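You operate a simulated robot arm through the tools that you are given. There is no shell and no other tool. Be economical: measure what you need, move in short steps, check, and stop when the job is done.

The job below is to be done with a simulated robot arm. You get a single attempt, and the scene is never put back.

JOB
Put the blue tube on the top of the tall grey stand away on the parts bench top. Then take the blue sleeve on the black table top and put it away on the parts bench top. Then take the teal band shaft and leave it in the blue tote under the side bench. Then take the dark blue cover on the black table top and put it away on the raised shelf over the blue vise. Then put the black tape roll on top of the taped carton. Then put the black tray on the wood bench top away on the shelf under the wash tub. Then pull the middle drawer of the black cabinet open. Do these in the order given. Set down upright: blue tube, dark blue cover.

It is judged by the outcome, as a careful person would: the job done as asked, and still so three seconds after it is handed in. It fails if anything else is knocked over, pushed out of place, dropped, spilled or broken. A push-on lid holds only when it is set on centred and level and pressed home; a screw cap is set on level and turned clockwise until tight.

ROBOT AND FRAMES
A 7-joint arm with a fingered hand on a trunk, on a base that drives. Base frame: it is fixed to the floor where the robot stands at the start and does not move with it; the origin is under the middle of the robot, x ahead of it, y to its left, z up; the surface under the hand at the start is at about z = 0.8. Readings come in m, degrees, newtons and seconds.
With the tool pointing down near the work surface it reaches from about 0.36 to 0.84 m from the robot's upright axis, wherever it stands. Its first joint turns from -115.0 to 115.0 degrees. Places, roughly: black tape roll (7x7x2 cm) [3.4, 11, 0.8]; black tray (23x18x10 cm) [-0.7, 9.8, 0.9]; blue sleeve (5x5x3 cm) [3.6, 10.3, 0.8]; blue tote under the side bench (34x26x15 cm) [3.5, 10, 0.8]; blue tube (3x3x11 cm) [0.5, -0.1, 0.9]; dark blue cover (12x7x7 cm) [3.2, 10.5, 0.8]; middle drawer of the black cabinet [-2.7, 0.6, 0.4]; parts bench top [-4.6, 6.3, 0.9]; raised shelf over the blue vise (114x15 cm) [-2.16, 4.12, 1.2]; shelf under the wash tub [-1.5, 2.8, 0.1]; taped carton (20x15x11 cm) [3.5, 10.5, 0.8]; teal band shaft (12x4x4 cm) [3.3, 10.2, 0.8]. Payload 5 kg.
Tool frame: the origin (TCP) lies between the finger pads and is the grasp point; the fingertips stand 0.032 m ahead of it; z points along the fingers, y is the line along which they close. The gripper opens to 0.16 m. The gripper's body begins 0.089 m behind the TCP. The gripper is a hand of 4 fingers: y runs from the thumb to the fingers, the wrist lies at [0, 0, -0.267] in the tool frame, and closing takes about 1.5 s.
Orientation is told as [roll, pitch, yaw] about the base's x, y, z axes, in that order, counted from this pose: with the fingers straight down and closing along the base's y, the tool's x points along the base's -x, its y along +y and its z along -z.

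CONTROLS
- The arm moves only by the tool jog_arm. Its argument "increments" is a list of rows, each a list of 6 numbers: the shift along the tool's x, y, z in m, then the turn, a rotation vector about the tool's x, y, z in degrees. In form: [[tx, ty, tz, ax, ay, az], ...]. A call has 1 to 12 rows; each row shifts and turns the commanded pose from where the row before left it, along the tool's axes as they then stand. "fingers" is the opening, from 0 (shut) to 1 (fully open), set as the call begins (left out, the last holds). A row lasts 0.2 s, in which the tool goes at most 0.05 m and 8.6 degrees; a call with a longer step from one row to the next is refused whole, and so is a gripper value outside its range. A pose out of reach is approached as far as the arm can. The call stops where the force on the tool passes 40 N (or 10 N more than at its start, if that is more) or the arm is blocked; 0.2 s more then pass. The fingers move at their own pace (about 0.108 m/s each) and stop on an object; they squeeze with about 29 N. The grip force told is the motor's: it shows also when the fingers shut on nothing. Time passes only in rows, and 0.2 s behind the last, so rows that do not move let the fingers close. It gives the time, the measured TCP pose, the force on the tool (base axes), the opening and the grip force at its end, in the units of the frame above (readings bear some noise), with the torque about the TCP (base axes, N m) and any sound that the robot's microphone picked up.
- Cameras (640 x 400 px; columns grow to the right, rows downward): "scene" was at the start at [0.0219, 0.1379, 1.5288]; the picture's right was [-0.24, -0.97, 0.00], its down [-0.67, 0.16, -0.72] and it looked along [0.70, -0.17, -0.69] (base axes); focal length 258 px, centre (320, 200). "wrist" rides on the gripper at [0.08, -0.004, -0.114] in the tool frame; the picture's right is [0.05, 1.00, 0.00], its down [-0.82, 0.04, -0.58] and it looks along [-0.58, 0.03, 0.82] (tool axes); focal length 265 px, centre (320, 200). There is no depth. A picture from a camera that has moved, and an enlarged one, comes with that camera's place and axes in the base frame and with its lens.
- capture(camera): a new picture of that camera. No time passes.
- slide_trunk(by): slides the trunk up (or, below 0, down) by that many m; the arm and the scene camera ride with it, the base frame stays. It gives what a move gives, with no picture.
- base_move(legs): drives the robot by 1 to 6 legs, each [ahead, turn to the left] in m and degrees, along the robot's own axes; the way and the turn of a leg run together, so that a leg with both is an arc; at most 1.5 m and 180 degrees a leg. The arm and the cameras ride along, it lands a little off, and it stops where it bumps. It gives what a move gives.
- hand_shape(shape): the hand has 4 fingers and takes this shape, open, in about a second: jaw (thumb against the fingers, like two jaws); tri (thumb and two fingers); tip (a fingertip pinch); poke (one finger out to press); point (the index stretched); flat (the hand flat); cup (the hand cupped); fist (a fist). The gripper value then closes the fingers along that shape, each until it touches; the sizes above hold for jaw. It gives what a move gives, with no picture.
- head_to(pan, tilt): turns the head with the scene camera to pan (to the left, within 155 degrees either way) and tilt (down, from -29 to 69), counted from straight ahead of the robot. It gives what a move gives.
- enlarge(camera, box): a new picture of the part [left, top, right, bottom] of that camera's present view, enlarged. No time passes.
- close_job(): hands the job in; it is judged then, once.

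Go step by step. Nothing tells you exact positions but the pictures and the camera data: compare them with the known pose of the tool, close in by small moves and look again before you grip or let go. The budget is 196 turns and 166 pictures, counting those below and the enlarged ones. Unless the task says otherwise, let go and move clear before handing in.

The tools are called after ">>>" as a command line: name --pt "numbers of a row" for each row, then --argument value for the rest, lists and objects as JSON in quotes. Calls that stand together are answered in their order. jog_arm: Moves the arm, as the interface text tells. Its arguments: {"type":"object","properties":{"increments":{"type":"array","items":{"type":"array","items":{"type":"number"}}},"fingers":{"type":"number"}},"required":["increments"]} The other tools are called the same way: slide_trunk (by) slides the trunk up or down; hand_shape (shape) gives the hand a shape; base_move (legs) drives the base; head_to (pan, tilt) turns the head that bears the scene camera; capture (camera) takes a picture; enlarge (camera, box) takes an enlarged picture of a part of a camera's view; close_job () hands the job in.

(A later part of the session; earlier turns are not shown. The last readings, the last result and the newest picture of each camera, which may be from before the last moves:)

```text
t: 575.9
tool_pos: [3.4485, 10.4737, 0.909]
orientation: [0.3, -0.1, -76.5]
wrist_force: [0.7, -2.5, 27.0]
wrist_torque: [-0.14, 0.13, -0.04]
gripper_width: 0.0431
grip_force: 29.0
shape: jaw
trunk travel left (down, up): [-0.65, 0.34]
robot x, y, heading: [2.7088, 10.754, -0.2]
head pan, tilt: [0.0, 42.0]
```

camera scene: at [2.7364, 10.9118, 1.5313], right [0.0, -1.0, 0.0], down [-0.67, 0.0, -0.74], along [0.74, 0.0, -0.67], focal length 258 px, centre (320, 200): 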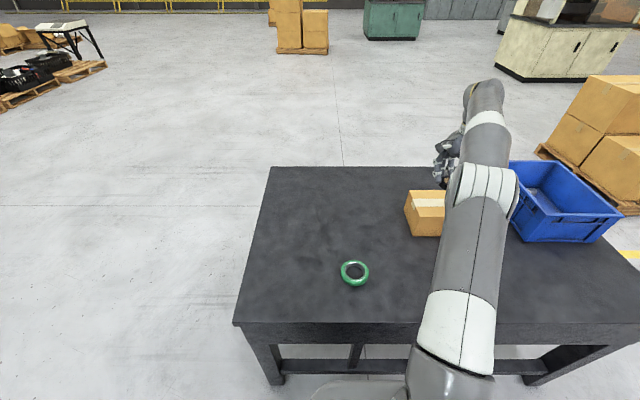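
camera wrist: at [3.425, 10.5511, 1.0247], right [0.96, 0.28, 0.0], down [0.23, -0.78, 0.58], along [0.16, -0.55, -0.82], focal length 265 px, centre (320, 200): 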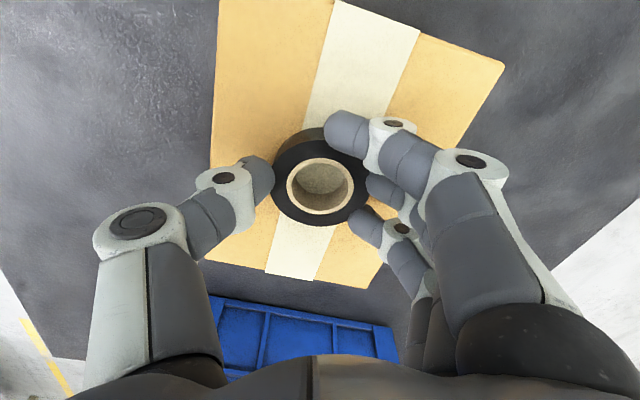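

>>> jog_arm --pt "0 0 -0.002 0 0 0" --pt "0 0 0 0 0 0" --pt "0 0 0 0 0 0" --pt "0 0 0 0 0 0" --pt "0 0 -0.02 0 0 0" --pt "0 0 -0.045 0 0 0" --pt "0 0 -0.045 0 0 0" --pt "0 0 -0.045 0 0 0" --pt "0 0 0 0 0 0" --fingers 0.62

>>> capture --camera "wrist"

```text
t: 577.9
tool_pos: [3.4491, 10.4832, 1.0574]
orientation: [-0.1, 0.2, -76.5]
wrist_force: [0.5, -1.1, -1.3]
wrist_torque: [0.08, 0.04, -0.05]
gripper_width: 0.0991
grip_force: 0.0
shape: jaw
out of reach, approached as far as the arm can: row 8
trunk travel left (down, up): [-0.65, 0.34]
robot x, y, heading: [2.7097, 10.7576, 0.5]
head pan, tilt: [0.0, 42.0]
```

```text
38 pictures are left
camera wrist: at [3.4253, 10.5608, 1.1699], right [0.96, 0.28, 0.0], down [0.23, -0.78, 0.58], along [0.16, -0.55, -0.82], focal length 265 px, centre (320, 200)
```

wrist: 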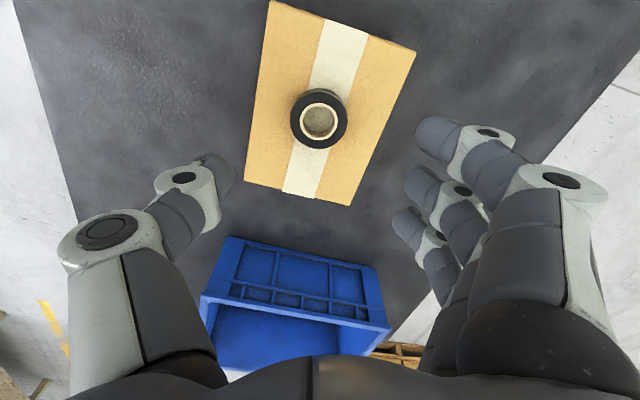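

The roll rests on the carton. Next the black tray on the wood bench: I retract and drive there.

>>> jog_arm --pt "0 -0.045 0.0 0 0 0" --pt "0 -0.045 -0.01 0 0 0" --pt "0 -0.045 -0.01 0 0 0" --pt "0 -0.045 -0.01 0 0 0" --pt "0 -0.045 -0.01 0 0 0"

>>> base_move --legs '[[-0.5, 0], [0, -152], [1.45, 0], [0.47, 0], [0, -28], [0.3, 0]]'

>>> head_to --pan 0 --tilt 38

>>> capture --camera "scene"

```text
t: 579.3
tool_pos: [3.363, 10.4036, 1.1439]
orientation: [4.4, 4.3, -72.9]
wrist_force: [-0.5, 0.7, 0.2]
wrist_torque: [-0.02, 0.0, -0.03]
gripper_width: 0.0989
grip_force: 0.1
shape: jaw
out of reach, approached as far as the arm can: row 1, 2, 3, 4, 5
trunk travel left (down, up): [-0.65, 0.34]
robot x, y, heading: [2.7094, 10.7557, 0.2]
head pan, tilt: [0.0, 42.0]
stopped in row 5: the arm was blocked; the commanded pose is now the measured one
```

```text
t: 600.8
tool_pos: [-0.4356, 10.2399, 1.1437]
orientation: [4.4, 4.4, 106.0]
wrist_force: [-0.7, 0.1, -0.1]
wrist_torque: [-0.06, -0.04, -0.02]
gripper_width: 0.0991
grip_force: 0.0
shape: jaw
trunk travel left (down, up): [-0.65, 0.34]
robot x, y, heading: [0.2118, 9.875, 179.1]
head pan, tilt: [0.0, 42.0]
```

```text
t: 601.4
tool_pos: [-0.435, 10.2393, 1.1432]
orientation: [4.4, 4.3, 106.1]
wrist_force: [0.9, -0.2, -0.4]
wrist_torque: [0.02, 0.01, 0.0]
gripper_width: 0.0989
grip_force: 0.0
shape: jaw
trunk travel left (down, up): [-0.65, 0.34]
robot x, y, heading: [0.211, 9.8781, 179.4]
head pan, tilt: [0.0, 38.0]
```

```text
37 pictures are left
camera scene: at [0.1827, 9.7201, 1.5371], right [0.02, 1.0, 0.0], down [0.62, -0.01, -0.79], along [-0.79, 0.01, -0.62], focal length 258 px, centre (320, 200)
```

scene: 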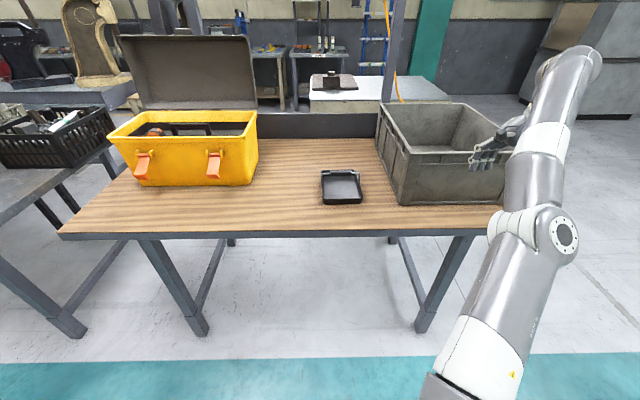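

>>> enlarge --camera "scene" --box '[290, 140, 410, 230]'

```text
4.44 times, centred on (350, 185) of scene
camera zoom: at [0.1827, 9.7201, 1.5371], right [0.02, 1.0, 0.0], down [0.62, -0.01, -0.79], along [-0.79, 0.01, -0.62], focal length 1148 px, centre (187, 267)
```

zoom: 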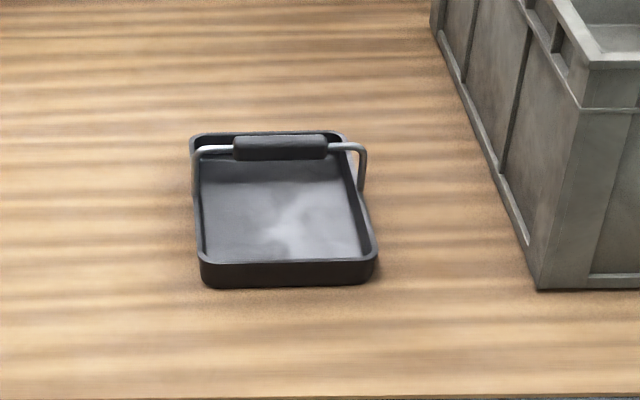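

The tray has a bail handle whose grip runs along y at about (-0.72, 9.82, 0.97). I first swing the hand across to y≈9.85, level it, and then drive closer.

>>> jog_arm --pt "0.0416 0.012 0 0 0 0" --pt "0.0416 0.012 0 0 0 0" --pt "0.0416 0.012 0 0 0 0" --pt "0.0416 0.012 0 0 0 0" --pt "0.0416 0.012 0 0 0 0" --pt "0.0416 0.012 0 0 0 0" --pt "0.0416 0.012 0 0 0 0" --pt "0.0416 0.012 0 0 0 0" --pt "0.0416 0.012 0 0 0 0" --pt "0 0 0 4.4 -4.3 0" --pt "0 0 0 0 0 8" --pt "0 0 0 0 0 8" --fingers 0.6

>>> base_move --legs '[[0.27, 0]]'

>>> capture --camera "wrist"

```text
t: 604.0
tool_pos: [-0.4653, 9.8672, 1.1965]
orientation: [0.0, -0.1, 89.7]
wrist_force: [0.5, -0.4, -0.7]
wrist_torque: [-0.01, -0.02, 0.0]
gripper_width: 0.096
grip_force: 0.1
shape: jaw
out of reach, approached as far as the arm can: row 1, 2
trunk travel left (down, up): [-0.65, 0.34]
robot x, y, heading: [0.2123, 9.8725, 178.9]
head pan, tilt: [0.0, 38.0]
```

```text
t: 605.9
tool_pos: [-0.7366, 9.8754, 1.1954]
orientation: [0.1, 0.0, 89.6]
wrist_force: [-0.5, 0.7, -0.5]
wrist_torque: [-0.02, -0.02, 0.02]
gripper_width: 0.0961
grip_force: 0.0
shape: jaw
trunk travel left (down, up): [-0.65, 0.34]
robot x, y, heading: [-0.0585, 9.8819, 178.9]
head pan, tilt: [0.0, 38.0]
```

```text
35 pictures are left
camera wrist: at [-0.734, 9.7961, 1.3083], right [-1.0, -0.04, 0.0], down [-0.04, 0.82, 0.58], along [-0.03, 0.58, -0.82], focal length 265 px, centre (320, 200)
```

wrist: 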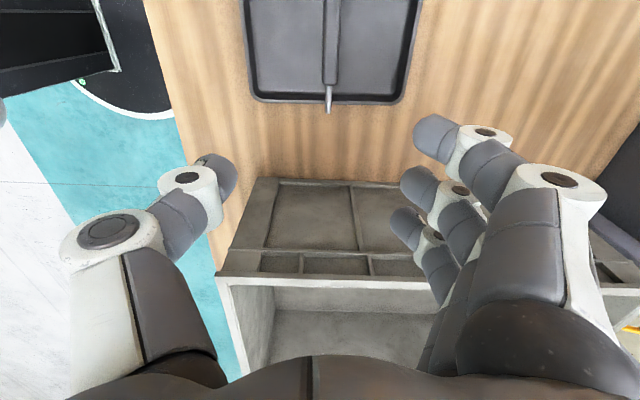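

>>> jog_arm --pt "0.035 0.008 0 0 0 0" --pt "0.035 0.0075 0 0 0 0" --pt "0 0 0.045 0 0 0" --pt "0 0 0.045 0 0 0" --pt "0 0 0.045 0 0 0" --pt "0 0 0 0 0 0"

>>> capture --camera "wrist"

```text
t: 607.3
tool_pos: [-0.7511, 9.8054, 1.0592]
orientation: [0.0, 0.0, 89.6]
wrist_force: [0.3, -0.6, 0.1]
wrist_torque: [0.0, 0.02, -0.01]
gripper_width: 0.0961
grip_force: 0.1
shape: jaw
trunk travel left (down, up): [-0.65, 0.34]
robot x, y, heading: [-0.0601, 9.8808, 178.6]
head pan, tilt: [0.0, 38.0]
```

```text
34 pictures are left
camera wrist: at [-0.7488, 9.7263, 1.1721], right [-1.0, -0.04, 0.0], down [-0.04, 0.82, 0.58], along [-0.03, 0.58, -0.82], focal length 265 px, centre (320, 200)
```

wrist: 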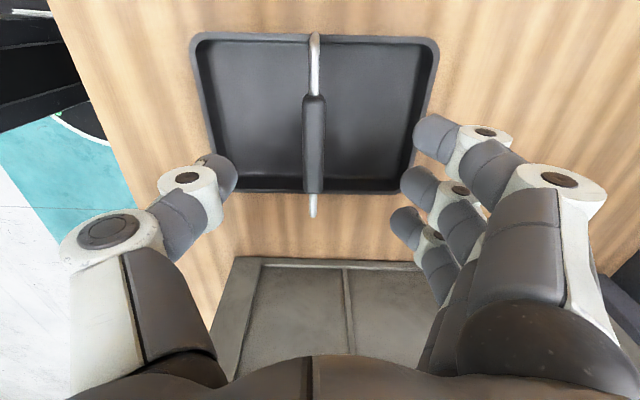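

>>> jog_arm --pt "0 -0.003 0.03 0 0 0" --pt "0 0 0.025 0 0 0" --pt "0 0 0 0 0 0"

>>> jog_arm --pt "0 0 0 0 0 0" --pt "0 0 0 0 0 0" --pt "0 0 0 0 0 0" --pt "0 0 0 0 0 0" --pt "0 0 0 0 0 0" --fingers 0

>>> capture --camera "wrist"

```text
t: 608.1
tool_pos: [-0.7468, 9.8055, 1.0045]
orientation: [0.1, -0.1, 89.5]
wrist_force: [0.0, 0.6, 0.5]
wrist_torque: [-0.01, 0.08, 0.01]
gripper_width: 0.0964
grip_force: 0.0
shape: jaw
trunk travel left (down, up): [-0.65, 0.34]
robot x, y, heading: [-0.0599, 9.8799, 178.9]
head pan, tilt: [0.0, 38.0]
```

```text
t: 609.3
tool_pos: [-0.7477, 9.8055, 1.0046]
orientation: [0.0, -0.1, 89.6]
wrist_force: [-0.1, 1.0, 0.1]
wrist_torque: [0.01, 0.02, -0.02]
gripper_width: 0.0
grip_force: 28.3
shape: jaw
trunk travel left (down, up): [-0.65, 0.34]
robot x, y, heading: [-0.0585, 9.8774, 178.7]
head pan, tilt: [0.0, 38.0]
```

```text
33 pictures are left
camera wrist: at [-0.745, 9.726, 1.1174], right [-1.0, -0.04, 0.0], down [-0.04, 0.82, 0.58], along [-0.03, 0.58, -0.82], focal length 265 px, centre (320, 200)
```

wrist: 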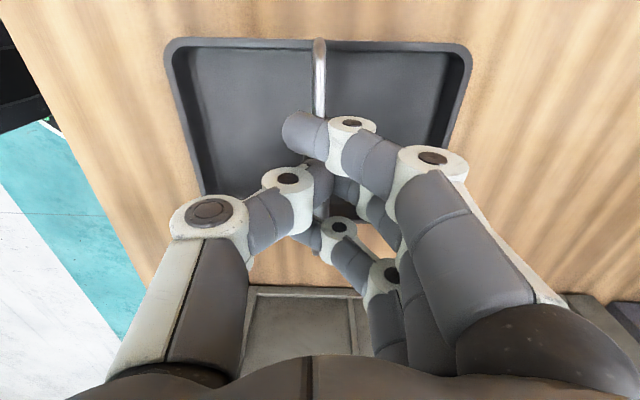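

The fingers closed above the handle; scaling from the tray's width puts the grip near z 0.93. I reopen and go 5.5 cm lower.

>>> jog_arm --pt "0 0 0 0 0 0" --pt "0 0 0 0 0 0" --pt "0 0 0 0 0 0" --pt "0 0 0 0 0 0" --pt "0 0 0.025 0 0 0" --pt "0 0 0.02 0 0 0" --pt "0 0 0.01 0 0 0" --pt "0 0 0 0 0 0" --fingers 0.55

>>> jog_arm --pt "0 0 0 0 0 0" --pt "0 0 0 0 0 0" --pt "0 0 0 0 0 0" --pt "0 0 0 0 0 0" --pt "0 0 0 0 0 0" --fingers 0

>>> capture --camera "wrist"

```text
t: 611.1
tool_pos: [-0.7482, 9.8052, 0.9497]
orientation: [0.0, -0.1, 89.5]
wrist_force: [0.4, 0.1, 0.0]
wrist_torque: [0.01, 0.01, -0.01]
gripper_width: 0.0877
grip_force: 0.0
shape: jaw
trunk travel left (down, up): [-0.65, 0.34]
robot x, y, heading: [-0.0612, 9.8803, 178.8]
head pan, tilt: [0.0, 38.0]
```

```text
t: 612.3
tool_pos: [-0.7474, 9.8052, 0.9496]
orientation: [0.1, 0.1, 89.6]
wrist_force: [-0.2, 0.2, -2.3]
wrist_torque: [-0.08, -0.04, 0.0]
gripper_width: 0.0
grip_force: 29.0
shape: jaw
trunk travel left (down, up): [-0.65, 0.34]
robot x, y, heading: [-0.0618, 9.8816, 178.7]
head pan, tilt: [0.0, 38.0]
```

```text
32 pictures are left
camera wrist: at [-0.7457, 9.7259, 1.0625], right [-1.0, -0.04, 0.0], down [-0.04, 0.82, 0.58], along [-0.03, 0.58, -0.82], focal length 265 px, centre (320, 200)
```

wrist: 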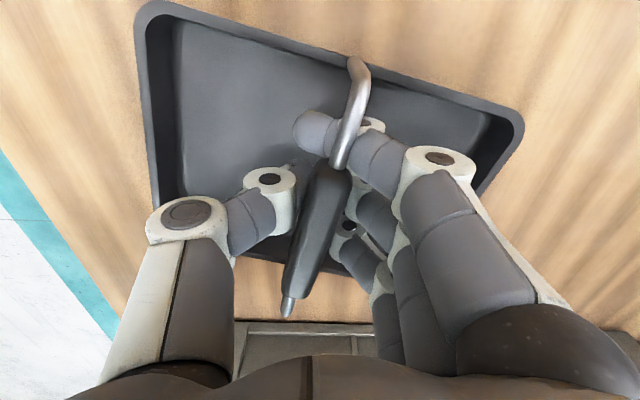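

The fingers slipped under the grip and turned the tray a little. I reopen and look before regripping higher.

>>> jog_arm --pt "0 0 0 0 0 0" --pt "0 0 0 0 0 0" --pt "0 0 0 0 0 0" --pt "0 0 0 0 0 0" --pt "0 0 -0.02 0 0 0" --pt "0 0 0 0 0 0" --fingers 0.55

>>> capture --camera "wrist"

```text
t: 613.7
tool_pos: [-0.7488, 9.8051, 0.9698]
orientation: [0.0, 0.0, 89.6]
wrist_force: [0.9, -0.8, 0.2]
wrist_torque: [0.02, -0.01, -0.06]
gripper_width: 0.0876
grip_force: 0.0
shape: jaw
trunk travel left (down, up): [-0.65, 0.34]
robot x, y, heading: [-0.0571, 9.883, 178.7]
head pan, tilt: [0.0, 38.0]
```

```text
31 pictures are left
camera wrist: at [-0.7462, 9.7259, 1.0832], right [-1.0, -0.04, 0.0], down [-0.04, 0.82, 0.58], along [-0.03, 0.58, -0.82], focal length 265 px, centre (320, 200)
```

wrist: 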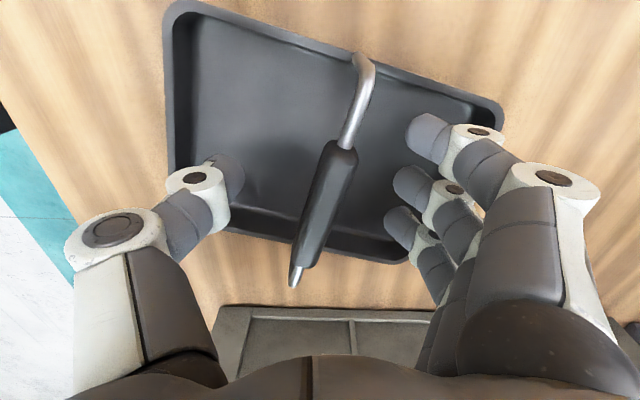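

The tray turned about 10°. The grip centre is near (-0.753, 9.84, 0.948). I align and close at that height.

>>> jog_arm --pt "-0.03 0.003 -0.003 0 0 5" --pt "0 0 0 0 0 5" --pt "0 0 0 0 0 0"

>>> jog_arm --pt "0 0 0 0 0 0" --pt "0 0 0 0 0 0" --pt "0 0 0 0 0 0" --pt "0 0 0 0 0 0" --pt "0 0 0 0 0 0" --fingers 0

>>> capture --camera "wrist"

```text
t: 614.5
tool_pos: [-0.7511, 9.8369, 0.9747]
orientation: [-0.1, -0.1, 79.6]
wrist_force: [-0.5, -0.4, 0.3]
wrist_torque: [0.0, -0.01, -0.03]
gripper_width: 0.0878
grip_force: 0.0
shape: jaw
trunk travel left (down, up): [-0.65, 0.34]
robot x, y, heading: [-0.0594, 9.8838, 178.5]
head pan, tilt: [0.0, 38.0]
```

```text
t: 615.7
tool_pos: [-0.7518, 9.8362, 0.9729]
orientation: [0.0, 0.0, 79.7]
wrist_force: [0.6, -0.4, -0.3]
wrist_torque: [-0.01, 0.09, -0.01]
gripper_width: 0.014
grip_force: 28.8
shape: jaw
trunk travel left (down, up): [-0.65, 0.34]
robot x, y, heading: [-0.0591, 9.8787, 178.8]
head pan, tilt: [0.0, 38.0]
```

```text
30 pictures are left
camera wrist: at [-0.7628, 9.7573, 1.0862], right [-0.99, 0.13, 0.0], down [0.11, 0.81, 0.58], along [0.08, 0.57, -0.82], focal length 265 px, centre (320, 200)
```

wrist: 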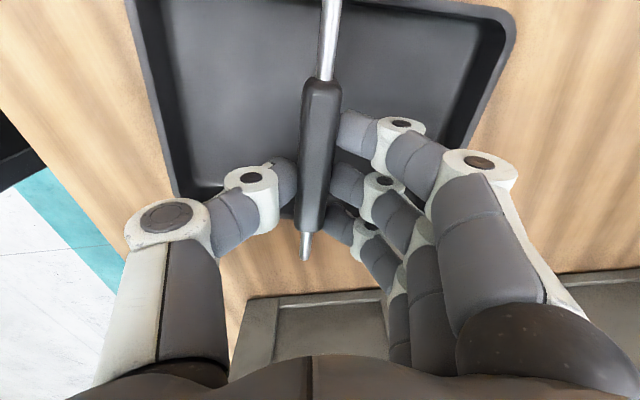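

The grip is good, but to slide the tray under the tub I want the hand tilted forward, so I will regrip the bar with the hand at about 50°. I release, back off and tilt.

>>> jog_arm --pt "0 0 0 0 0 0" --pt "0 0 0 0 0 0" --pt "0 0 0 0 0 0" --pt "0.006 0 -0.04 0 0 0" --pt "0.006 0 -0.04 0 0 0" --pt "0 -0.04 0 0 0 0" --pt "0 -0.04 0 0 0 0" --pt "0 0 0 -8.4 0 0" --pt "0 0 0 -8.4 0 0" --pt "0 0 0 -8.4 0 0" --pt "0 0 0 -8.4 0 0" --pt "0 0 0 -8.4 0 0" --fingers 0.5

>>> jog_arm --pt "0 0 0 -8.4 0 0" --pt "0 0 0 0 0 0"

>>> capture --camera "wrist"

```text
t: 618.3
tool_pos: [-0.6746, 9.8093, 1.0539]
orientation: [42.1, 0.0, 79.7]
wrist_force: [0.6, 0.6, 0.8]
wrist_torque: [0.0, -0.04, -0.01]
gripper_width: 0.0795
grip_force: 0.1
shape: jaw
trunk travel left (down, up): [-0.65, 0.34]
robot x, y, heading: [-0.0581, 9.883, 178.8]
head pan, tilt: [0.0, 38.0]
```

```text
t: 618.9
tool_pos: [-0.6749, 9.8077, 1.0538]
orientation: [50.4, 0.0, 79.7]
wrist_force: [-0.8, -0.4, 0.3]
wrist_torque: [0.01, 0.03, -0.01]
gripper_width: 0.0797
grip_force: 0.1
shape: jaw
trunk travel left (down, up): [-0.65, 0.34]
robot x, y, heading: [-0.0576, 9.879, 178.8]
head pan, tilt: [0.0, 38.0]
```

```text
29 pictures are left
camera wrist: at [-0.6015, 9.7144, 1.1222], right [-0.63, 0.06, 0.77], down [0.56, 0.73, 0.4], along [-0.53, 0.68, -0.5], focal length 265 px, centre (320, 200)
```

wrist: 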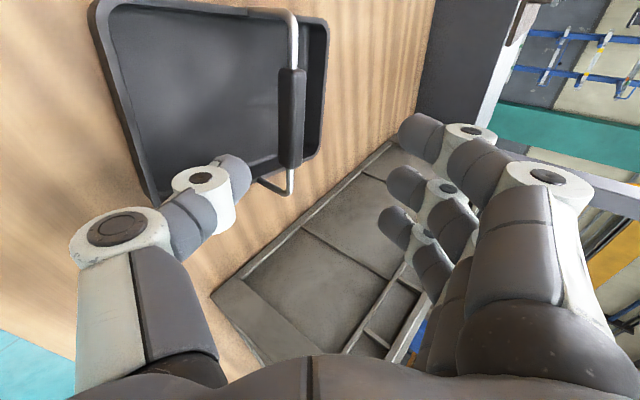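

>>> jog_arm --pt "0 -0.03 0.025 0 0 0" --pt "0 0 0.03 0 0 0" --pt "0 0 0.03 0 0 0" --pt "0 0 0 0 0 0"

>>> capture --camera "wrist"

```text
t: 619.9
tool_pos: [-0.7214, 9.8161, 0.9767]
orientation: [50.4, 0.0, 79.6]
wrist_force: [-0.9, 0.2, -0.6]
wrist_torque: [-0.02, 0.02, -0.01]
gripper_width: 0.0796
grip_force: 0.0
shape: jaw
trunk travel left (down, up): [-0.65, 0.34]
robot x, y, heading: [-0.0602, 9.8809, 178.7]
head pan, tilt: [0.0, 38.0]
```

```text
28 pictures are left
camera wrist: at [-0.6481, 9.7223, 1.0455], right [-0.64, 0.06, 0.77], down [0.56, 0.73, 0.4], along [-0.53, 0.68, -0.5], focal length 265 px, centre (320, 200)
```

wrist: 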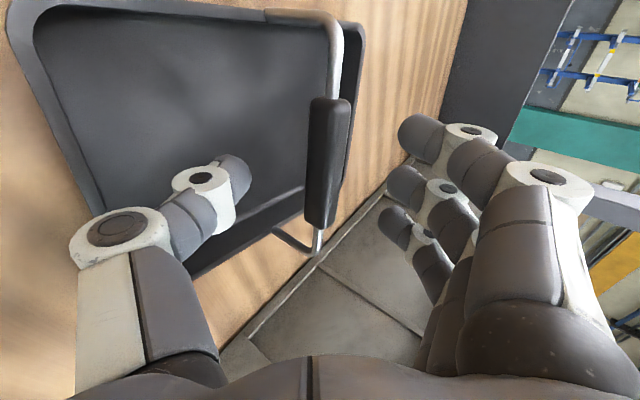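

>>> jog_arm --pt "0.0 0.002 0.02 0 0 0" --pt "0 0 0 0 0 0"

>>> jog_arm --pt "0 0 0 0 0 0" --pt "0 0 0 0 0 0" --pt "0 0 0 0 0 0" --pt "0 0 0 0 0 0" --pt "0 0 0 0 0 0" --fingers 0

>>> capture --camera "wrist"

```text
t: 620.5
tool_pos: [-0.7371, 9.8202, 0.9667]
orientation: [50.4, 0.0, 79.6]
wrist_force: [-0.3, -0.8, -0.3]
wrist_torque: [0.0, -0.02, 0.03]
gripper_width: 0.0796
grip_force: 0.1
shape: jaw
trunk travel left (down, up): [-0.65, 0.34]
robot x, y, heading: [-0.0578, 9.8795, 178.8]
head pan, tilt: [0.0, 38.0]
```

```text
t: 621.7
tool_pos: [-0.7375, 9.8201, 0.9658]
orientation: [50.4, 0.0, 79.6]
wrist_force: [-0.1, 0.7, -0.2]
wrist_torque: [-0.04, -0.01, 0.01]
gripper_width: 0.0236
grip_force: 29.3
shape: jaw
trunk travel left (down, up): [-0.65, 0.34]
robot x, y, heading: [-0.0576, 9.8825, 178.9]
head pan, tilt: [0.0, 38.0]
```

```text
27 pictures are left
camera wrist: at [-0.6641, 9.7253, 1.0351], right [-0.64, 0.06, 0.77], down [0.56, 0.73, 0.4], along [-0.53, 0.68, -0.5], focal length 265 px, centre (320, 200)
```

wrist: 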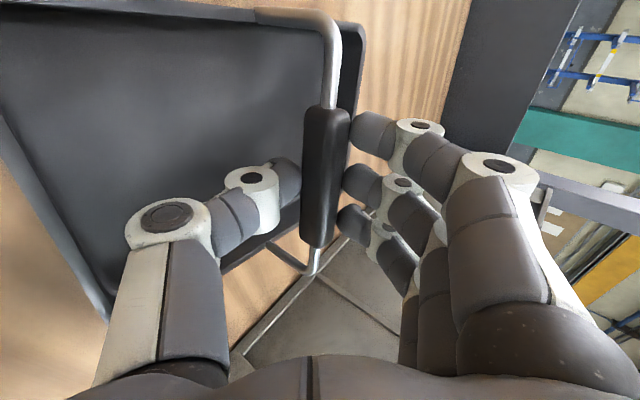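

A firm grip on the bar. I lift the tray level and drive off toward the wash tub.

>>> jog_arm --pt "0 0.029 -0.024 0 0 0" --pt "0 0.029 -0.024 0 0 0" --pt "0 0.029 -0.024 0 0 0" --pt "0 0.029 -0.024 0 0 0" --pt "0 0 0 0 0 0"

>>> capture --camera "wrist"

>>> base_move --legs '[[-0.44, 0], [0, 91], [1.5, 0], [1.5, 0], [1.5, 0]]'

```text
t: 622.9
tool_pos: [-0.7377, 9.8236, 1.1176]
orientation: [50.4, 0.0, 79.5]
wrist_force: [0.2, 0.7, -1.8]
wrist_torque: [0.0, -0.03, 0.02]
gripper_width: 0.0231
grip_force: 29.2
shape: jaw
trunk travel left (down, up): [-0.65, 0.34]
robot x, y, heading: [-0.0593, 9.8824, 178.7]
head pan, tilt: [0.0, 38.0]
```

```text
26 pictures are left
camera wrist: at [-0.6648, 9.728, 1.1852], right [-0.64, 0.06, 0.77], down [0.56, 0.73, 0.4], along [-0.53, 0.68, -0.5], focal length 265 px, centre (320, 200)
```

wrist: 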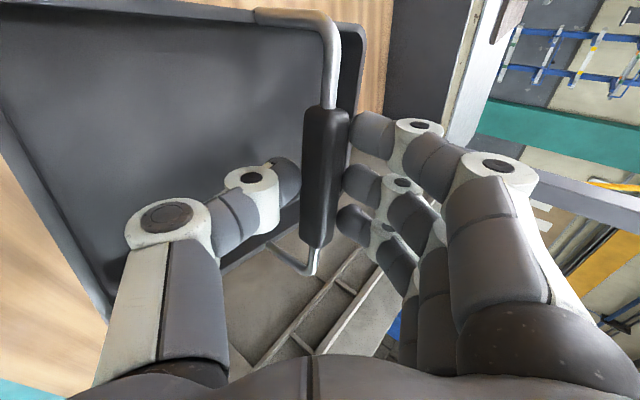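

```text
t: 650.6
tool_pos: [0.2738, 4.6617, 1.1178]
orientation: [50.4, 0.0, 168.9]
wrist_force: [-0.3, 0.1, -3.8]
wrist_torque: [0.05, -0.03, 0.01]
gripper_width: 0.023
grip_force: 29.1
shape: jaw
trunk travel left (down, up): [-0.65, 0.34]
robot x, y, heading: [0.2258, 5.3416, -92.0]
head pan, tilt: [0.0, 38.0]
```

>>> base_move --legs '[[0, -88], [0.56, 0], [0, 90], [1.5, 0], [1.02, 0], [0, -90]]'

>>> head_to --pan 15 --tilt 42

>>> capture --camera "scene"

```text
t: 677.2
tool_pos: [-0.88, 2.7024, 1.1157]
orientation: [50.4, -0.1, 83.5]
wrist_force: [-0.1, -0.3, -2.3]
wrist_torque: [0.01, -0.04, 0.02]
gripper_width: 0.0221
grip_force: 28.8
shape: jaw
trunk travel left (down, up): [-0.65, 0.34]
robot x, y, heading: [-0.2037, 2.8062, -177.4]
head pan, tilt: [0.0, 38.0]
```

```text
t: 677.9
tool_pos: [-0.8779, 2.7022, 1.1176]
orientation: [50.4, 0.0, 83.5]
wrist_force: [0.2, 0.7, -2.3]
wrist_torque: [-0.02, -0.02, -0.02]
gripper_width: 0.0223
grip_force: 28.9
shape: jaw
trunk travel left (down, up): [-0.65, 0.34]
robot x, y, heading: [-0.2037, 2.8058, -176.9]
head pan, tilt: [15.0, 42.0]
```

```text
25 pictures are left
camera scene: at [-0.2166, 2.6279, 1.5312], right [-0.3, 0.95, 0.0], down [0.64, 0.2, -0.74], along [-0.71, -0.23, -0.67], focal length 258 px, centre (320, 200)
```

scene: 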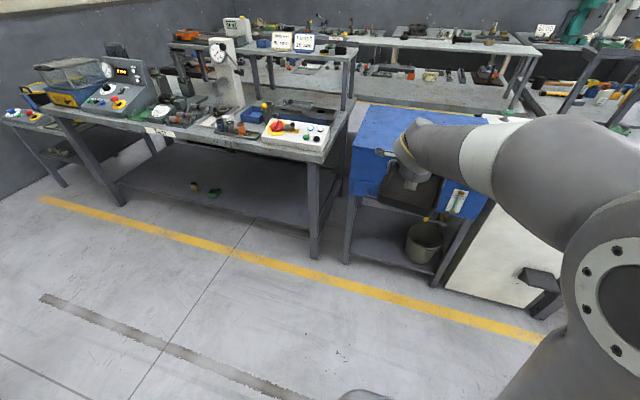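

The wash tub is the blue unit (y 2.48–3.07, front x≈-1.28), with a bucket on the right part of its lower shelf; the left part, y≈2.5–2.83, is free. I lower the trunk.

>>> slide_trunk --by -0.62

>>> jog_arm --pt "0 -0.03 0.025 0 0 0" --pt "0 -0.03 0.025 0 0 0" --pt "0 -0.03 0.025 0 0 0" --pt "0 -0.03 0.025 0 0 0" --pt "0 0 0 0 0 0"

>>> head_to --pan 8 --tilt 28

>>> capture --camera "scene"

```text
refused: -0.62 is not a number from -0.4 to 0.4
```

```text
t: 679.1
tool_pos: [-0.8759, 2.7011, 0.959]
orientation: [50.3, 0.0, 83.5]
wrist_force: [-0.6, 0.2, -3.6]
wrist_torque: [-0.02, -0.05, 0.01]
gripper_width: 0.022
grip_force: 29.1
shape: jaw
trunk travel left (down, up): [-0.65, 0.34]
robot x, y, heading: [-0.2042, 2.8069, -177.3]
head pan, tilt: [15.0, 42.0]
```

```text
t: 679.9
tool_pos: [-0.8762, 2.7012, 0.9597]
orientation: [50.4, -0.1, 83.5]
wrist_force: [1.2, -0.1, -2.4]
wrist_torque: [0.0, -0.03, 0.02]
gripper_width: 0.022
grip_force: 29.2
shape: jaw
trunk travel left (down, up): [-0.65, 0.34]
robot x, y, heading: [-0.2065, 2.8054, -177.8]
head pan, tilt: [8.0, 28.0]
```

```text
24 pictures are left
camera scene: at [-0.2266, 2.6363, 1.5525], right [-0.19, 0.98, 0.0], down [0.46, 0.09, -0.88], along [-0.87, -0.16, -0.47], focal length 258 px, centre (320, 200)
```

scene: 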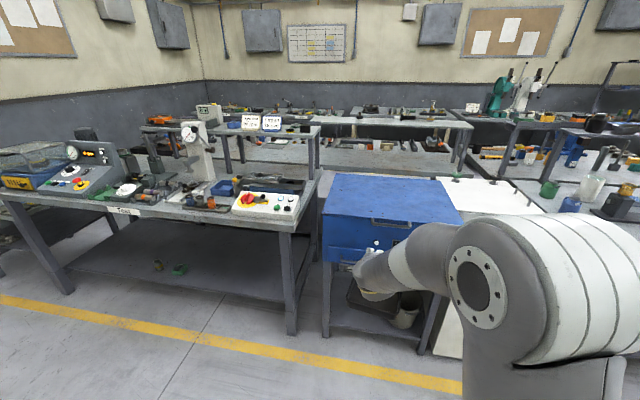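

>>> slide_trunk --by -0.4

>>> slide_trunk --by -0.22

>>> head_to --pan 12 --tilt 25

>>> capture --camera "scene"

```text
t: 683.7
tool_pos: [-0.877, 2.7005, 0.5605]
orientation: [50.4, 0.0, 83.5]
wrist_force: [-0.3, -0.5, -2.0]
wrist_torque: [-0.01, -0.08, 0.0]
gripper_width: 0.0222
grip_force: 29.0
shape: jaw
trunk travel left (down, up): [-0.25, 0.74]
robot x, y, heading: [-0.2081, 2.8047, -177.6]
head pan, tilt: [8.0, 28.0]
```

```text
t: 686.1
tool_pos: [-0.8761, 2.7009, 0.3391]
orientation: [50.4, 0.0, 83.5]
wrist_force: [0.7, -0.1, -2.9]
wrist_torque: [-0.04, -0.05, 0.0]
gripper_width: 0.0221
grip_force: 29.2
shape: jaw
trunk travel left (down, up): [-0.03, 0.96]
robot x, y, heading: [-0.2052, 2.8086, -177.5]
head pan, tilt: [8.0, 28.0]
```

```text
t: 686.7
tool_pos: [-0.877, 2.7002, 0.3392]
orientation: [50.4, 0.0, 83.5]
wrist_force: [0.3, 0.3, -2.2]
wrist_torque: [-0.02, -0.02, -0.02]
gripper_width: 0.0219
grip_force: 29.0
shape: jaw
trunk travel left (down, up): [-0.03, 0.96]
robot x, y, heading: [-0.207, 2.8088, -177.4]
head pan, tilt: [12.0, 25.0]
```

```text
23 pictures are left
camera scene: at [-0.2259, 2.63, 0.9374], right [-0.25, 0.97, 0.0], down [0.41, 0.11, -0.91], along [-0.88, -0.23, -0.42], focal length 258 px, centre (320, 200)
```

scene: 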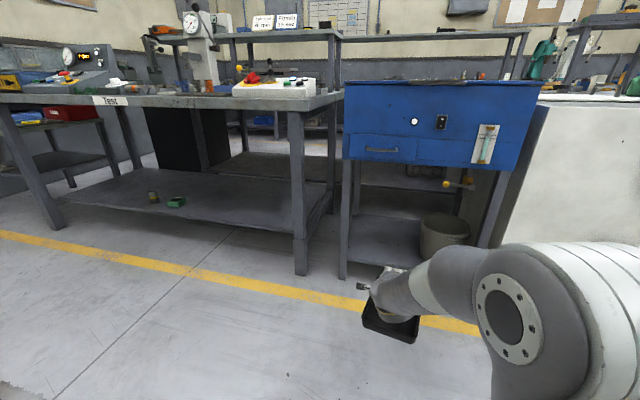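

The shelf is at z≈0.11, free between the left leg (y≈2.5) and the bucket (y≈2.83). I lower the tray to about 5 cm over shelf height and drive in partway.

>>> jog_arm --pt "0 -0.0193 0.016 0 0 0" --pt "0 -0.0193 0.016 0 0 0" --pt "0 0 0 0 0 0"

>>> base_move --legs '[[0.25, 0]]'

>>> capture --camera "scene"

```text
t: 687.5
tool_pos: [-0.8772, 2.6993, 0.2892]
orientation: [50.5, 0.0, 83.6]
wrist_force: [1.1, 0.1, -2.7]
wrist_torque: [-0.01, -0.04, 0.02]
gripper_width: 0.0219
grip_force: 29.4
shape: jaw
trunk travel left (down, up): [-0.03, 0.96]
robot x, y, heading: [-0.2048, 2.8097, -177.4]
head pan, tilt: [12.0, 25.0]
```

```text
t: 689.3
tool_pos: [-1.127, 2.6898, 0.2897]
orientation: [50.4, 0.0, 83.3]
wrist_force: [0.1, 0.5, -3.3]
wrist_torque: [-0.02, -0.07, -0.04]
gripper_width: 0.022
grip_force: 28.9
shape: jaw
trunk travel left (down, up): [-0.03, 0.96]
robot x, y, heading: [-0.4573, 2.7941, -177.7]
head pan, tilt: [12.0, 25.0]
```

```text
22 pictures are left
camera scene: at [-0.4751, 2.6184, 0.9374], right [-0.25, 0.97, 0.0], down [0.41, 0.11, -0.91], along [-0.88, -0.23, -0.42], focal length 258 px, centre (320, 200)
```

scene: 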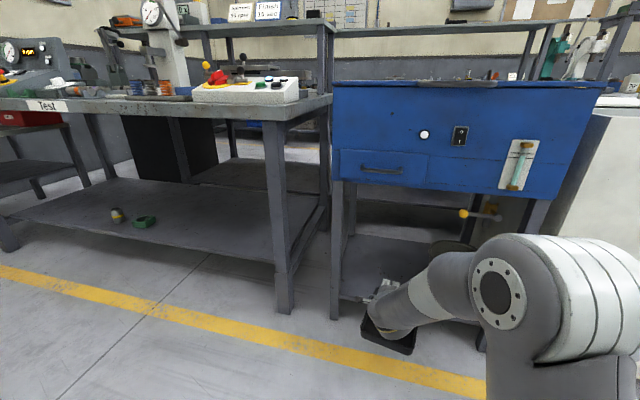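

>>> base_move --legs '[[0.28, 0]]'

>>> capture --camera "wrist"

>>> capture --camera "scene"

```text
t: 691.3
tool_pos: [-1.4023, 2.678, 0.2896]
orientation: [50.4, 0.1, 83.3]
wrist_force: [-0.3, -0.3, -1.9]
wrist_torque: [0.03, 0.0, 0.01]
gripper_width: 0.0216
grip_force: 29.4
shape: jaw
trunk travel left (down, up): [-0.03, 0.96]
robot x, y, heading: [-0.7279, 2.7837, -177.3]
head pan, tilt: [12.0, 25.0]
```

```text
21 pictures are left
camera wrist: at [-1.324, 2.5889, 0.3577], right [-0.64, 0.02, 0.77], down [0.51, 0.76, 0.4], along [-0.58, 0.65, -0.5], focal length 265 px, centre (320, 200)
```

wrist: 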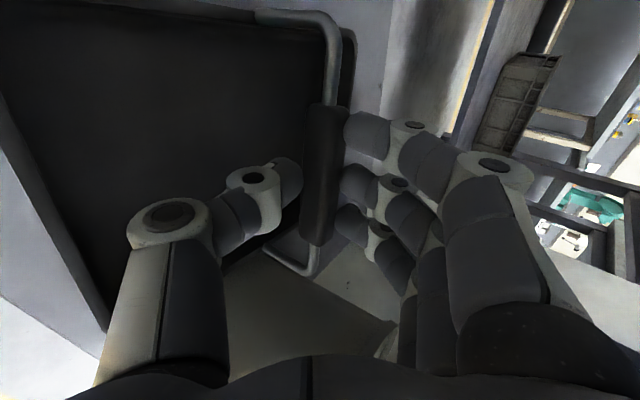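

```text
20 pictures are left
camera scene: at [-0.7522, 2.606, 0.9374], right [-0.25, 0.97, 0.0], down [0.41, 0.11, -0.91], along [-0.88, -0.23, -0.42], focal length 258 px, centre (320, 200)
```

scene: 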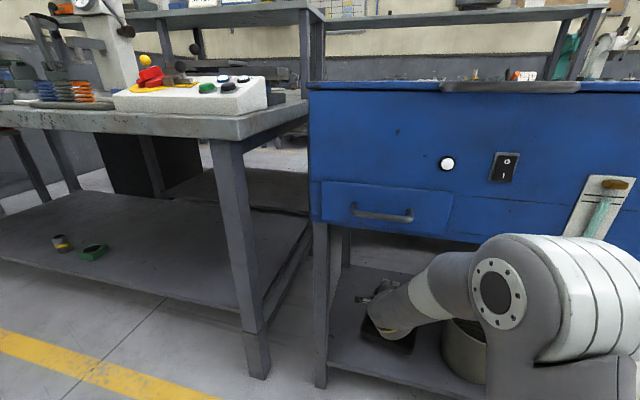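

The tray is over the shelf, left of the bucket. I move 3 cm further in and lower to contact.

>>> jog_arm --pt "0 0.019 0.023 0 0 0" --pt "0 -0.0193 0.016 0 0 0" --pt "0 -0.0116 0.0096 0 0 0" --pt "0 -0.0058 0.0048 0 0 0" --pt "0 -0.0039 0.0032 0 0 0" --pt "0 0 0 0 0 0"

>>> capture --camera "scene"

```text
t: 692.5
tool_pos: [-1.4369, 2.6809, 0.2456]
orientation: [51.3, 0.2, 83.3]
wrist_force: [4.2, 1.3, 17.8]
wrist_torque: [0.09, 0.58, -0.03]
gripper_width: 0.019
grip_force: 28.7
shape: jaw
trunk travel left (down, up): [-0.03, 0.96]
robot x, y, heading: [-0.7296, 2.783, -177.5]
head pan, tilt: [12.0, 25.0]
stopped in row 6: the force on the tool passed its limit at 42 N (the readings are from after the stop); the commanded pose is now the measured one
```

```text
19 pictures are left
camera scene: at [-0.7507, 2.6062, 0.9375], right [-0.25, 0.97, 0.0], down [0.41, 0.11, -0.91], along [-0.88, -0.23, -0.42], focal length 258 px, centre (320, 200)
```

scene: 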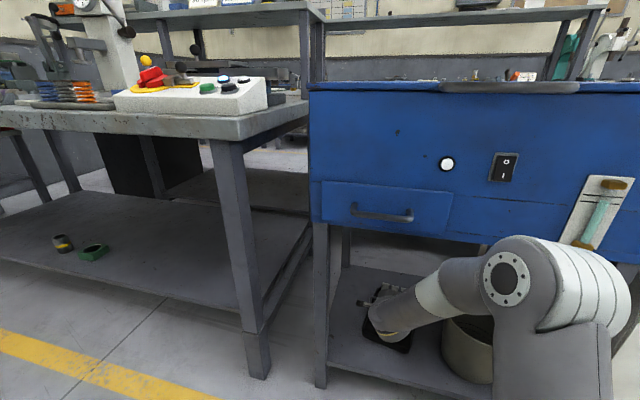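

>>> jog_arm --pt "0 0.0008 -0.0006 0 0 0" --pt "0 0 0 0 0 0" --pt "0 0 0 0 0 0" --pt "0 0 0 0 0 0" --fingers 0.4

>>> jog_arm --pt "0 0 -0.02 0 0 0" --pt "0 0 -0.03 0 0 0" --pt "0 0 -0.04 0 0 0" --pt "0 0 0 0 0 0"

>>> capture --camera "wrist"

```text
t: 693.5
tool_pos: [-1.4356, 2.6804, 0.2429]
orientation: [50.9, 0.2, 83.2]
wrist_force: [0.4, 0.4, 0.9]
wrist_torque: [0.0, -0.02, 0.0]
gripper_width: 0.0635
grip_force: 0.0
shape: jaw
trunk travel left (down, up): [-0.03, 0.96]
robot x, y, heading: [-0.7317, 2.7859, -177.4]
head pan, tilt: [12.0, 25.0]
```

```text
t: 694.5
tool_pos: [-1.3657, 2.6744, 0.2985]
orientation: [50.9, 0.1, 83.2]
wrist_force: [1.3, 0.4, 0.1]
wrist_torque: [-0.01, -0.04, -0.04]
gripper_width: 0.0634
grip_force: 0.0
shape: jaw
trunk travel left (down, up): [-0.03, 0.96]
robot x, y, heading: [-0.7288, 2.7782, -177.7]
head pan, tilt: [12.0, 25.0]
```

```text
18 pictures are left
camera wrist: at [-1.2862, 2.585, 0.367], right [-0.63, 0.02, 0.78], down [0.51, 0.76, 0.4], along [-0.58, 0.65, -0.49], focal length 265 px, centre (320, 200)
```

wrist: 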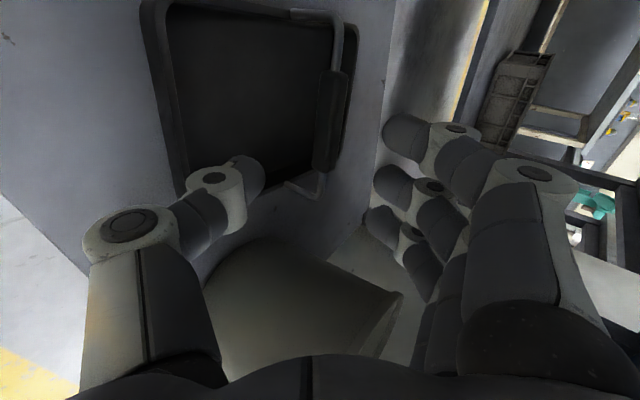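

The tray is set down on the shelf under the tub. I back out, raise the trunk, and head round to the black cabinet.

>>> base_move --legs '[[-0.42, 0]]'

>>> capture --camera "scene"

>>> slide_trunk --by 0.4

>>> slide_trunk --by 0.22

>>> base_move --legs '[[0, -92.5], [1.5, 0], [1.25, 0], [0, 90], [1.5, 0], [1.5, 0]]'

```text
t: 697.1
tool_pos: [-0.9484, 2.6931, 0.2998]
orientation: [50.9, 0.1, 83.3]
wrist_force: [-0.4, 0.2, -0.8]
wrist_torque: [-0.01, 0.01, -0.02]
gripper_width: 0.0635
grip_force: 0.2
shape: jaw
trunk travel left (down, up): [-0.03, 0.96]
robot x, y, heading: [-0.3131, 2.7963, -177.3]
head pan, tilt: [12.0, 25.0]
```

```text
17 pictures are left
camera scene: at [-0.3335, 2.6249, 0.9374], right [-0.25, 0.97, 0.0], down [0.41, 0.11, -0.91], along [-0.88, -0.23, -0.42], focal length 258 px, centre (320, 200)
```

scene: 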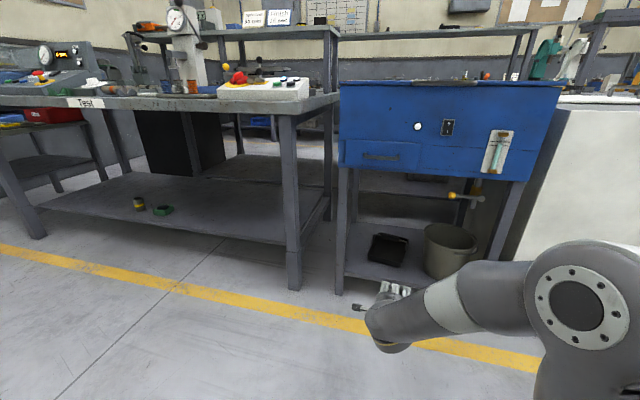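

```text
t: 700.9
tool_pos: [-0.9474, 2.6926, 0.6994]
orientation: [50.8, 0.2, 83.2]
wrist_force: [-0.5, -0.2, 0.2]
wrist_torque: [-0.01, -0.01, 0.0]
gripper_width: 0.0633
grip_force: 0.0
shape: jaw
trunk travel left (down, up): [-0.43, 0.56]
robot x, y, heading: [-0.3175, 2.8025, -177.2]
head pan, tilt: [12.0, 25.0]
```

```text
t: 703.3
tool_pos: [-0.9478, 2.6932, 0.9193]
orientation: [51.0, 0.1, 83.3]
wrist_force: [-0.1, -0.2, 0.1]
wrist_torque: [0.02, -0.01, -0.01]
gripper_width: 0.0632
grip_force: 0.1
shape: jaw
trunk travel left (down, up): [-0.65, 0.34]
robot x, y, heading: [-0.3126, 2.8016, -177.4]
head pan, tilt: [12.0, 25.0]
```

```text
t: 738.7
tool_pos: [-3.9038, 5.4336, 0.9197]
orientation: [51.0, 0.1, 82.3]
wrist_force: [-0.2, 0.5, 0.5]
wrist_torque: [-0.01, -0.02, 0.0]
gripper_width: 0.0634
grip_force: 0.1
shape: jaw
trunk travel left (down, up): [-0.65, 0.34]
robot x, y, heading: [-3.2645, 5.532, -178.4]
head pan, tilt: [12.0, 25.0]
```

>>> base_move --legs '[[0, 88.4]]'

>>> head_to --pan 5 --tilt 18

>>> capture --camera "scene"

```text
t: 742.9
tool_pos: [-3.183, 4.8922, 0.9197]
orientation: [50.9, 0.1, 171.2]
wrist_force: [0.1, -0.3, -0.2]
wrist_torque: [0.04, 0.02, 0.0]
gripper_width: 0.0634
grip_force: 0.0
shape: jaw
trunk travel left (down, up): [-0.65, 0.34]
robot x, y, heading: [-3.2674, 5.5324, -89.8]
head pan, tilt: [12.0, 25.0]
```

```text
t: 743.6
tool_pos: [-3.1845, 4.893, 0.919]
orientation: [51.0, 0.1, 171.0]
wrist_force: [-0.6, 0.7, 0.1]
wrist_torque: [0.01, 0.0, -0.01]
gripper_width: 0.0632
grip_force: 0.0
shape: jaw
trunk travel left (down, up): [-0.65, 0.34]
robot x, y, heading: [-3.2659, 5.5336, -89.6]
head pan, tilt: [5.0, 18.0]
```

```text
16 pictures are left
camera scene: at [-3.1001, 5.4993, 1.5687], right [-1.0, -0.09, 0.0], down [-0.03, 0.31, -0.95], along [0.09, -0.95, -0.31], focal length 258 px, centre (320, 200)
```

scene: 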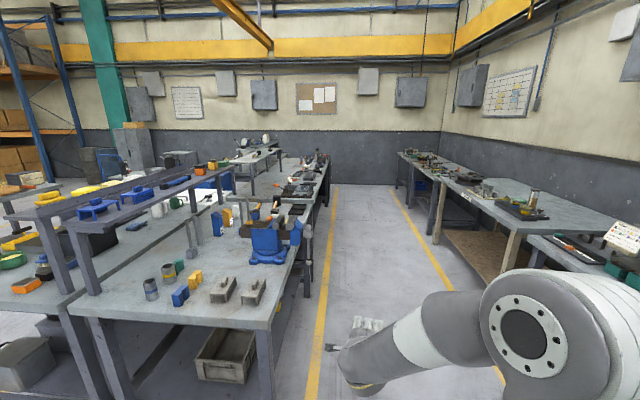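

The passage (x -2.95 to -4.1) is clear, and both covers stand on the shelf. I drive down it to the black cabinet near y≈0.6 and face it.

>>> base_move --legs '[[0, -3], [1.5, 0], [1.5, 0], [1.5, 0], [0.3, 0], [0, 92.7]]'

>>> head_to --pan 0 --tilt 45

>>> capture --camera "scene"

```text
t: 771.1
tool_pos: [-2.7615, 0.7733, 0.9184]
orientation: [51.0, 0.1, -99.3]
wrist_force: [-0.6, 0.4, 0.0]
wrist_torque: [0.01, -0.02, 0.03]
gripper_width: 0.0635
grip_force: 0.0
shape: jaw
trunk travel left (down, up): [-0.65, 0.34]
robot x, y, heading: [-3.3993, 0.6952, -0.2]
head pan, tilt: [5.0, 18.0]
```

```text
t: 772.0
tool_pos: [-2.7619, 0.7727, 0.9198]
orientation: [51.0, 0.1, -99.2]
wrist_force: [-0.1, 0.2, -0.3]
wrist_torque: [-0.01, 0.03, 0.01]
gripper_width: 0.0634
grip_force: 0.0
shape: jaw
trunk travel left (down, up): [-0.65, 0.34]
robot x, y, heading: [-3.4018, 0.6916, -0.2]
head pan, tilt: [0.0, 45.0]
```

```text
15 pictures are left
camera scene: at [-3.3773, 0.8517, 1.5269], right [0.0, -1.0, 0.0], down [-0.71, 0.0, -0.71], along [0.71, 0.0, -0.71], focal length 258 px, centre (320, 200)
```

scene: 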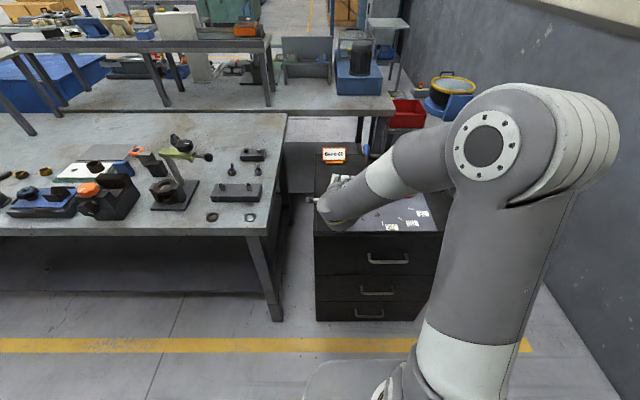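

The cabinet faces me with three drawers; the middle bar handle is near (-2.85, 0.60, 0.43). I back up a little, align the hand and lower.

>>> base_move --legs '[[-0.22, 0]]'

>>> jog_arm --pt "0 0 0 0 3.57 -2.9" --pt "0 0 0 0 3.57 -2.9" --pt "-0.043 0 0 0 0 0" --pt "-0.043 0 0 0 0 0" --pt "-0.043 0 0 0 0 0" --pt "-0.043 0 0 0 0 0" --pt "0 0 0 -5 0 0" --pt "0 0 0 0 0 0" --fingers 0.5

>>> slide_trunk --by -0.4

>>> capture --camera "wrist"

```text
t: 773.8
tool_pos: [-2.9848, 0.7737, 0.9204]
orientation: [50.9, 0.1, -99.2]
wrist_force: [-0.1, -0.7, 0.2]
wrist_torque: [-0.05, 0.01, -0.01]
gripper_width: 0.0634
grip_force: 0.1
shape: jaw
trunk travel left (down, up): [-0.65, 0.34]
robot x, y, heading: [-3.6263, 0.6921, 0.1]
head pan, tilt: [0.0, 45.0]
```

```text
t: 775.5
tool_pos: [-2.9848, 0.6015, 0.9194]
orientation: [56.0, 0.0, -90.1]
wrist_force: [0.1, 0.3, -0.6]
wrist_torque: [0.0, 0.0, 0.03]
gripper_width: 0.0796
grip_force: 0.1
shape: jaw
trunk travel left (down, up): [-0.65, 0.34]
robot x, y, heading: [-3.622, 0.6937, 0.3]
head pan, tilt: [0.0, 45.0]
```

```text
t: 779.4
tool_pos: [-2.9851, 0.6016, 0.519]
orientation: [55.9, 0.1, -90.1]
wrist_force: [-1.4, 0.5, -0.3]
wrist_torque: [0.0, 0.02, 0.0]
gripper_width: 0.0792
grip_force: 0.0
shape: jaw
trunk travel left (down, up): [-0.25, 0.74]
robot x, y, heading: [-3.6245, 0.6952, 0.3]
head pan, tilt: [0.0, 45.0]
```

```text
14 pictures are left
camera wrist: at [-3.0827, 0.6822, 0.5785], right [0.56, 0.05, 0.83], down [-0.45, -0.82, 0.36], along [0.69, -0.58, -0.43], focal length 265 px, centre (320, 200)
```

wrist: 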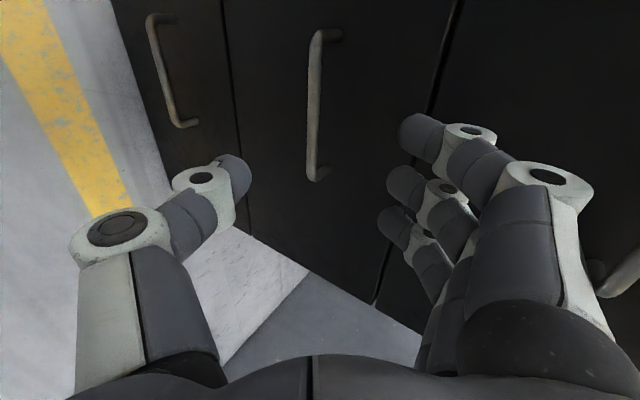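

The handle bar is at about (-2.84, 0.60, 0.413). I approach along the tool axis, tilt a bit more, and check.

>>> jog_arm --pt "0 0 0.04 0 0 0" --pt "0 0 0.04 0 0 0" --pt "0 0 0 -7 0 0" --pt "0 0 0 -7 0 0" --pt "0 0 0 0 0 0" --fingers 0.35

>>> capture --camera "wrist"

```text
t: 780.6
tool_pos: [-2.9201, 0.6018, 0.4739]
orientation: [59.5, 0.0, -90.0]
wrist_force: [0.6, 0.6, 0.5]
wrist_torque: [0.0, -0.03, -0.01]
gripper_width: 0.056
grip_force: 0.1
shape: jaw
out of reach, approached as far as the arm can: row 3, 4
trunk travel left (down, up): [-0.25, 0.74]
robot x, y, heading: [-3.6245, 0.6932, -0.1]
head pan, tilt: [0.0, 45.0]
```

```text
13 pictures are left
camera wrist: at [-3.0213, 0.6837, 0.5276], right [0.51, 0.05, 0.86], down [-0.48, -0.82, 0.33], along [0.72, -0.58, -0.39], focal length 265 px, centre (320, 200)
```

wrist: 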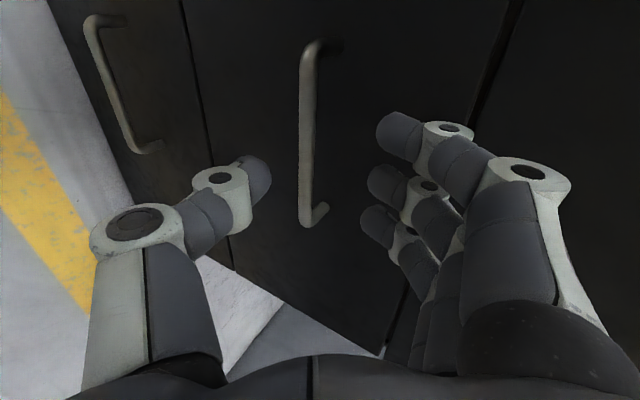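

>>> jog_arm --pt "0 -0.01 0.02 0 0 0" --pt "0 -0.005 0.015 0 0 0" --pt "0 0 0 0 0 0"

```text
t: 781.4
tool_pos: [-2.9038, 0.5942, 0.4545]
orientation: [58.9, 0.2, -89.8]
wrist_force: [0.2, -0.7, -0.2]
wrist_torque: [0.0, 0.01, 0.03]
gripper_width: 0.056
grip_force: 0.0
shape: jaw
out of reach, approached as far as the arm can: row 1
trunk travel left (down, up): [-0.25, 0.74]
robot x, y, heading: [-3.626, 0.6926, 0.1]
head pan, tilt: [0.0, 45.0]
```

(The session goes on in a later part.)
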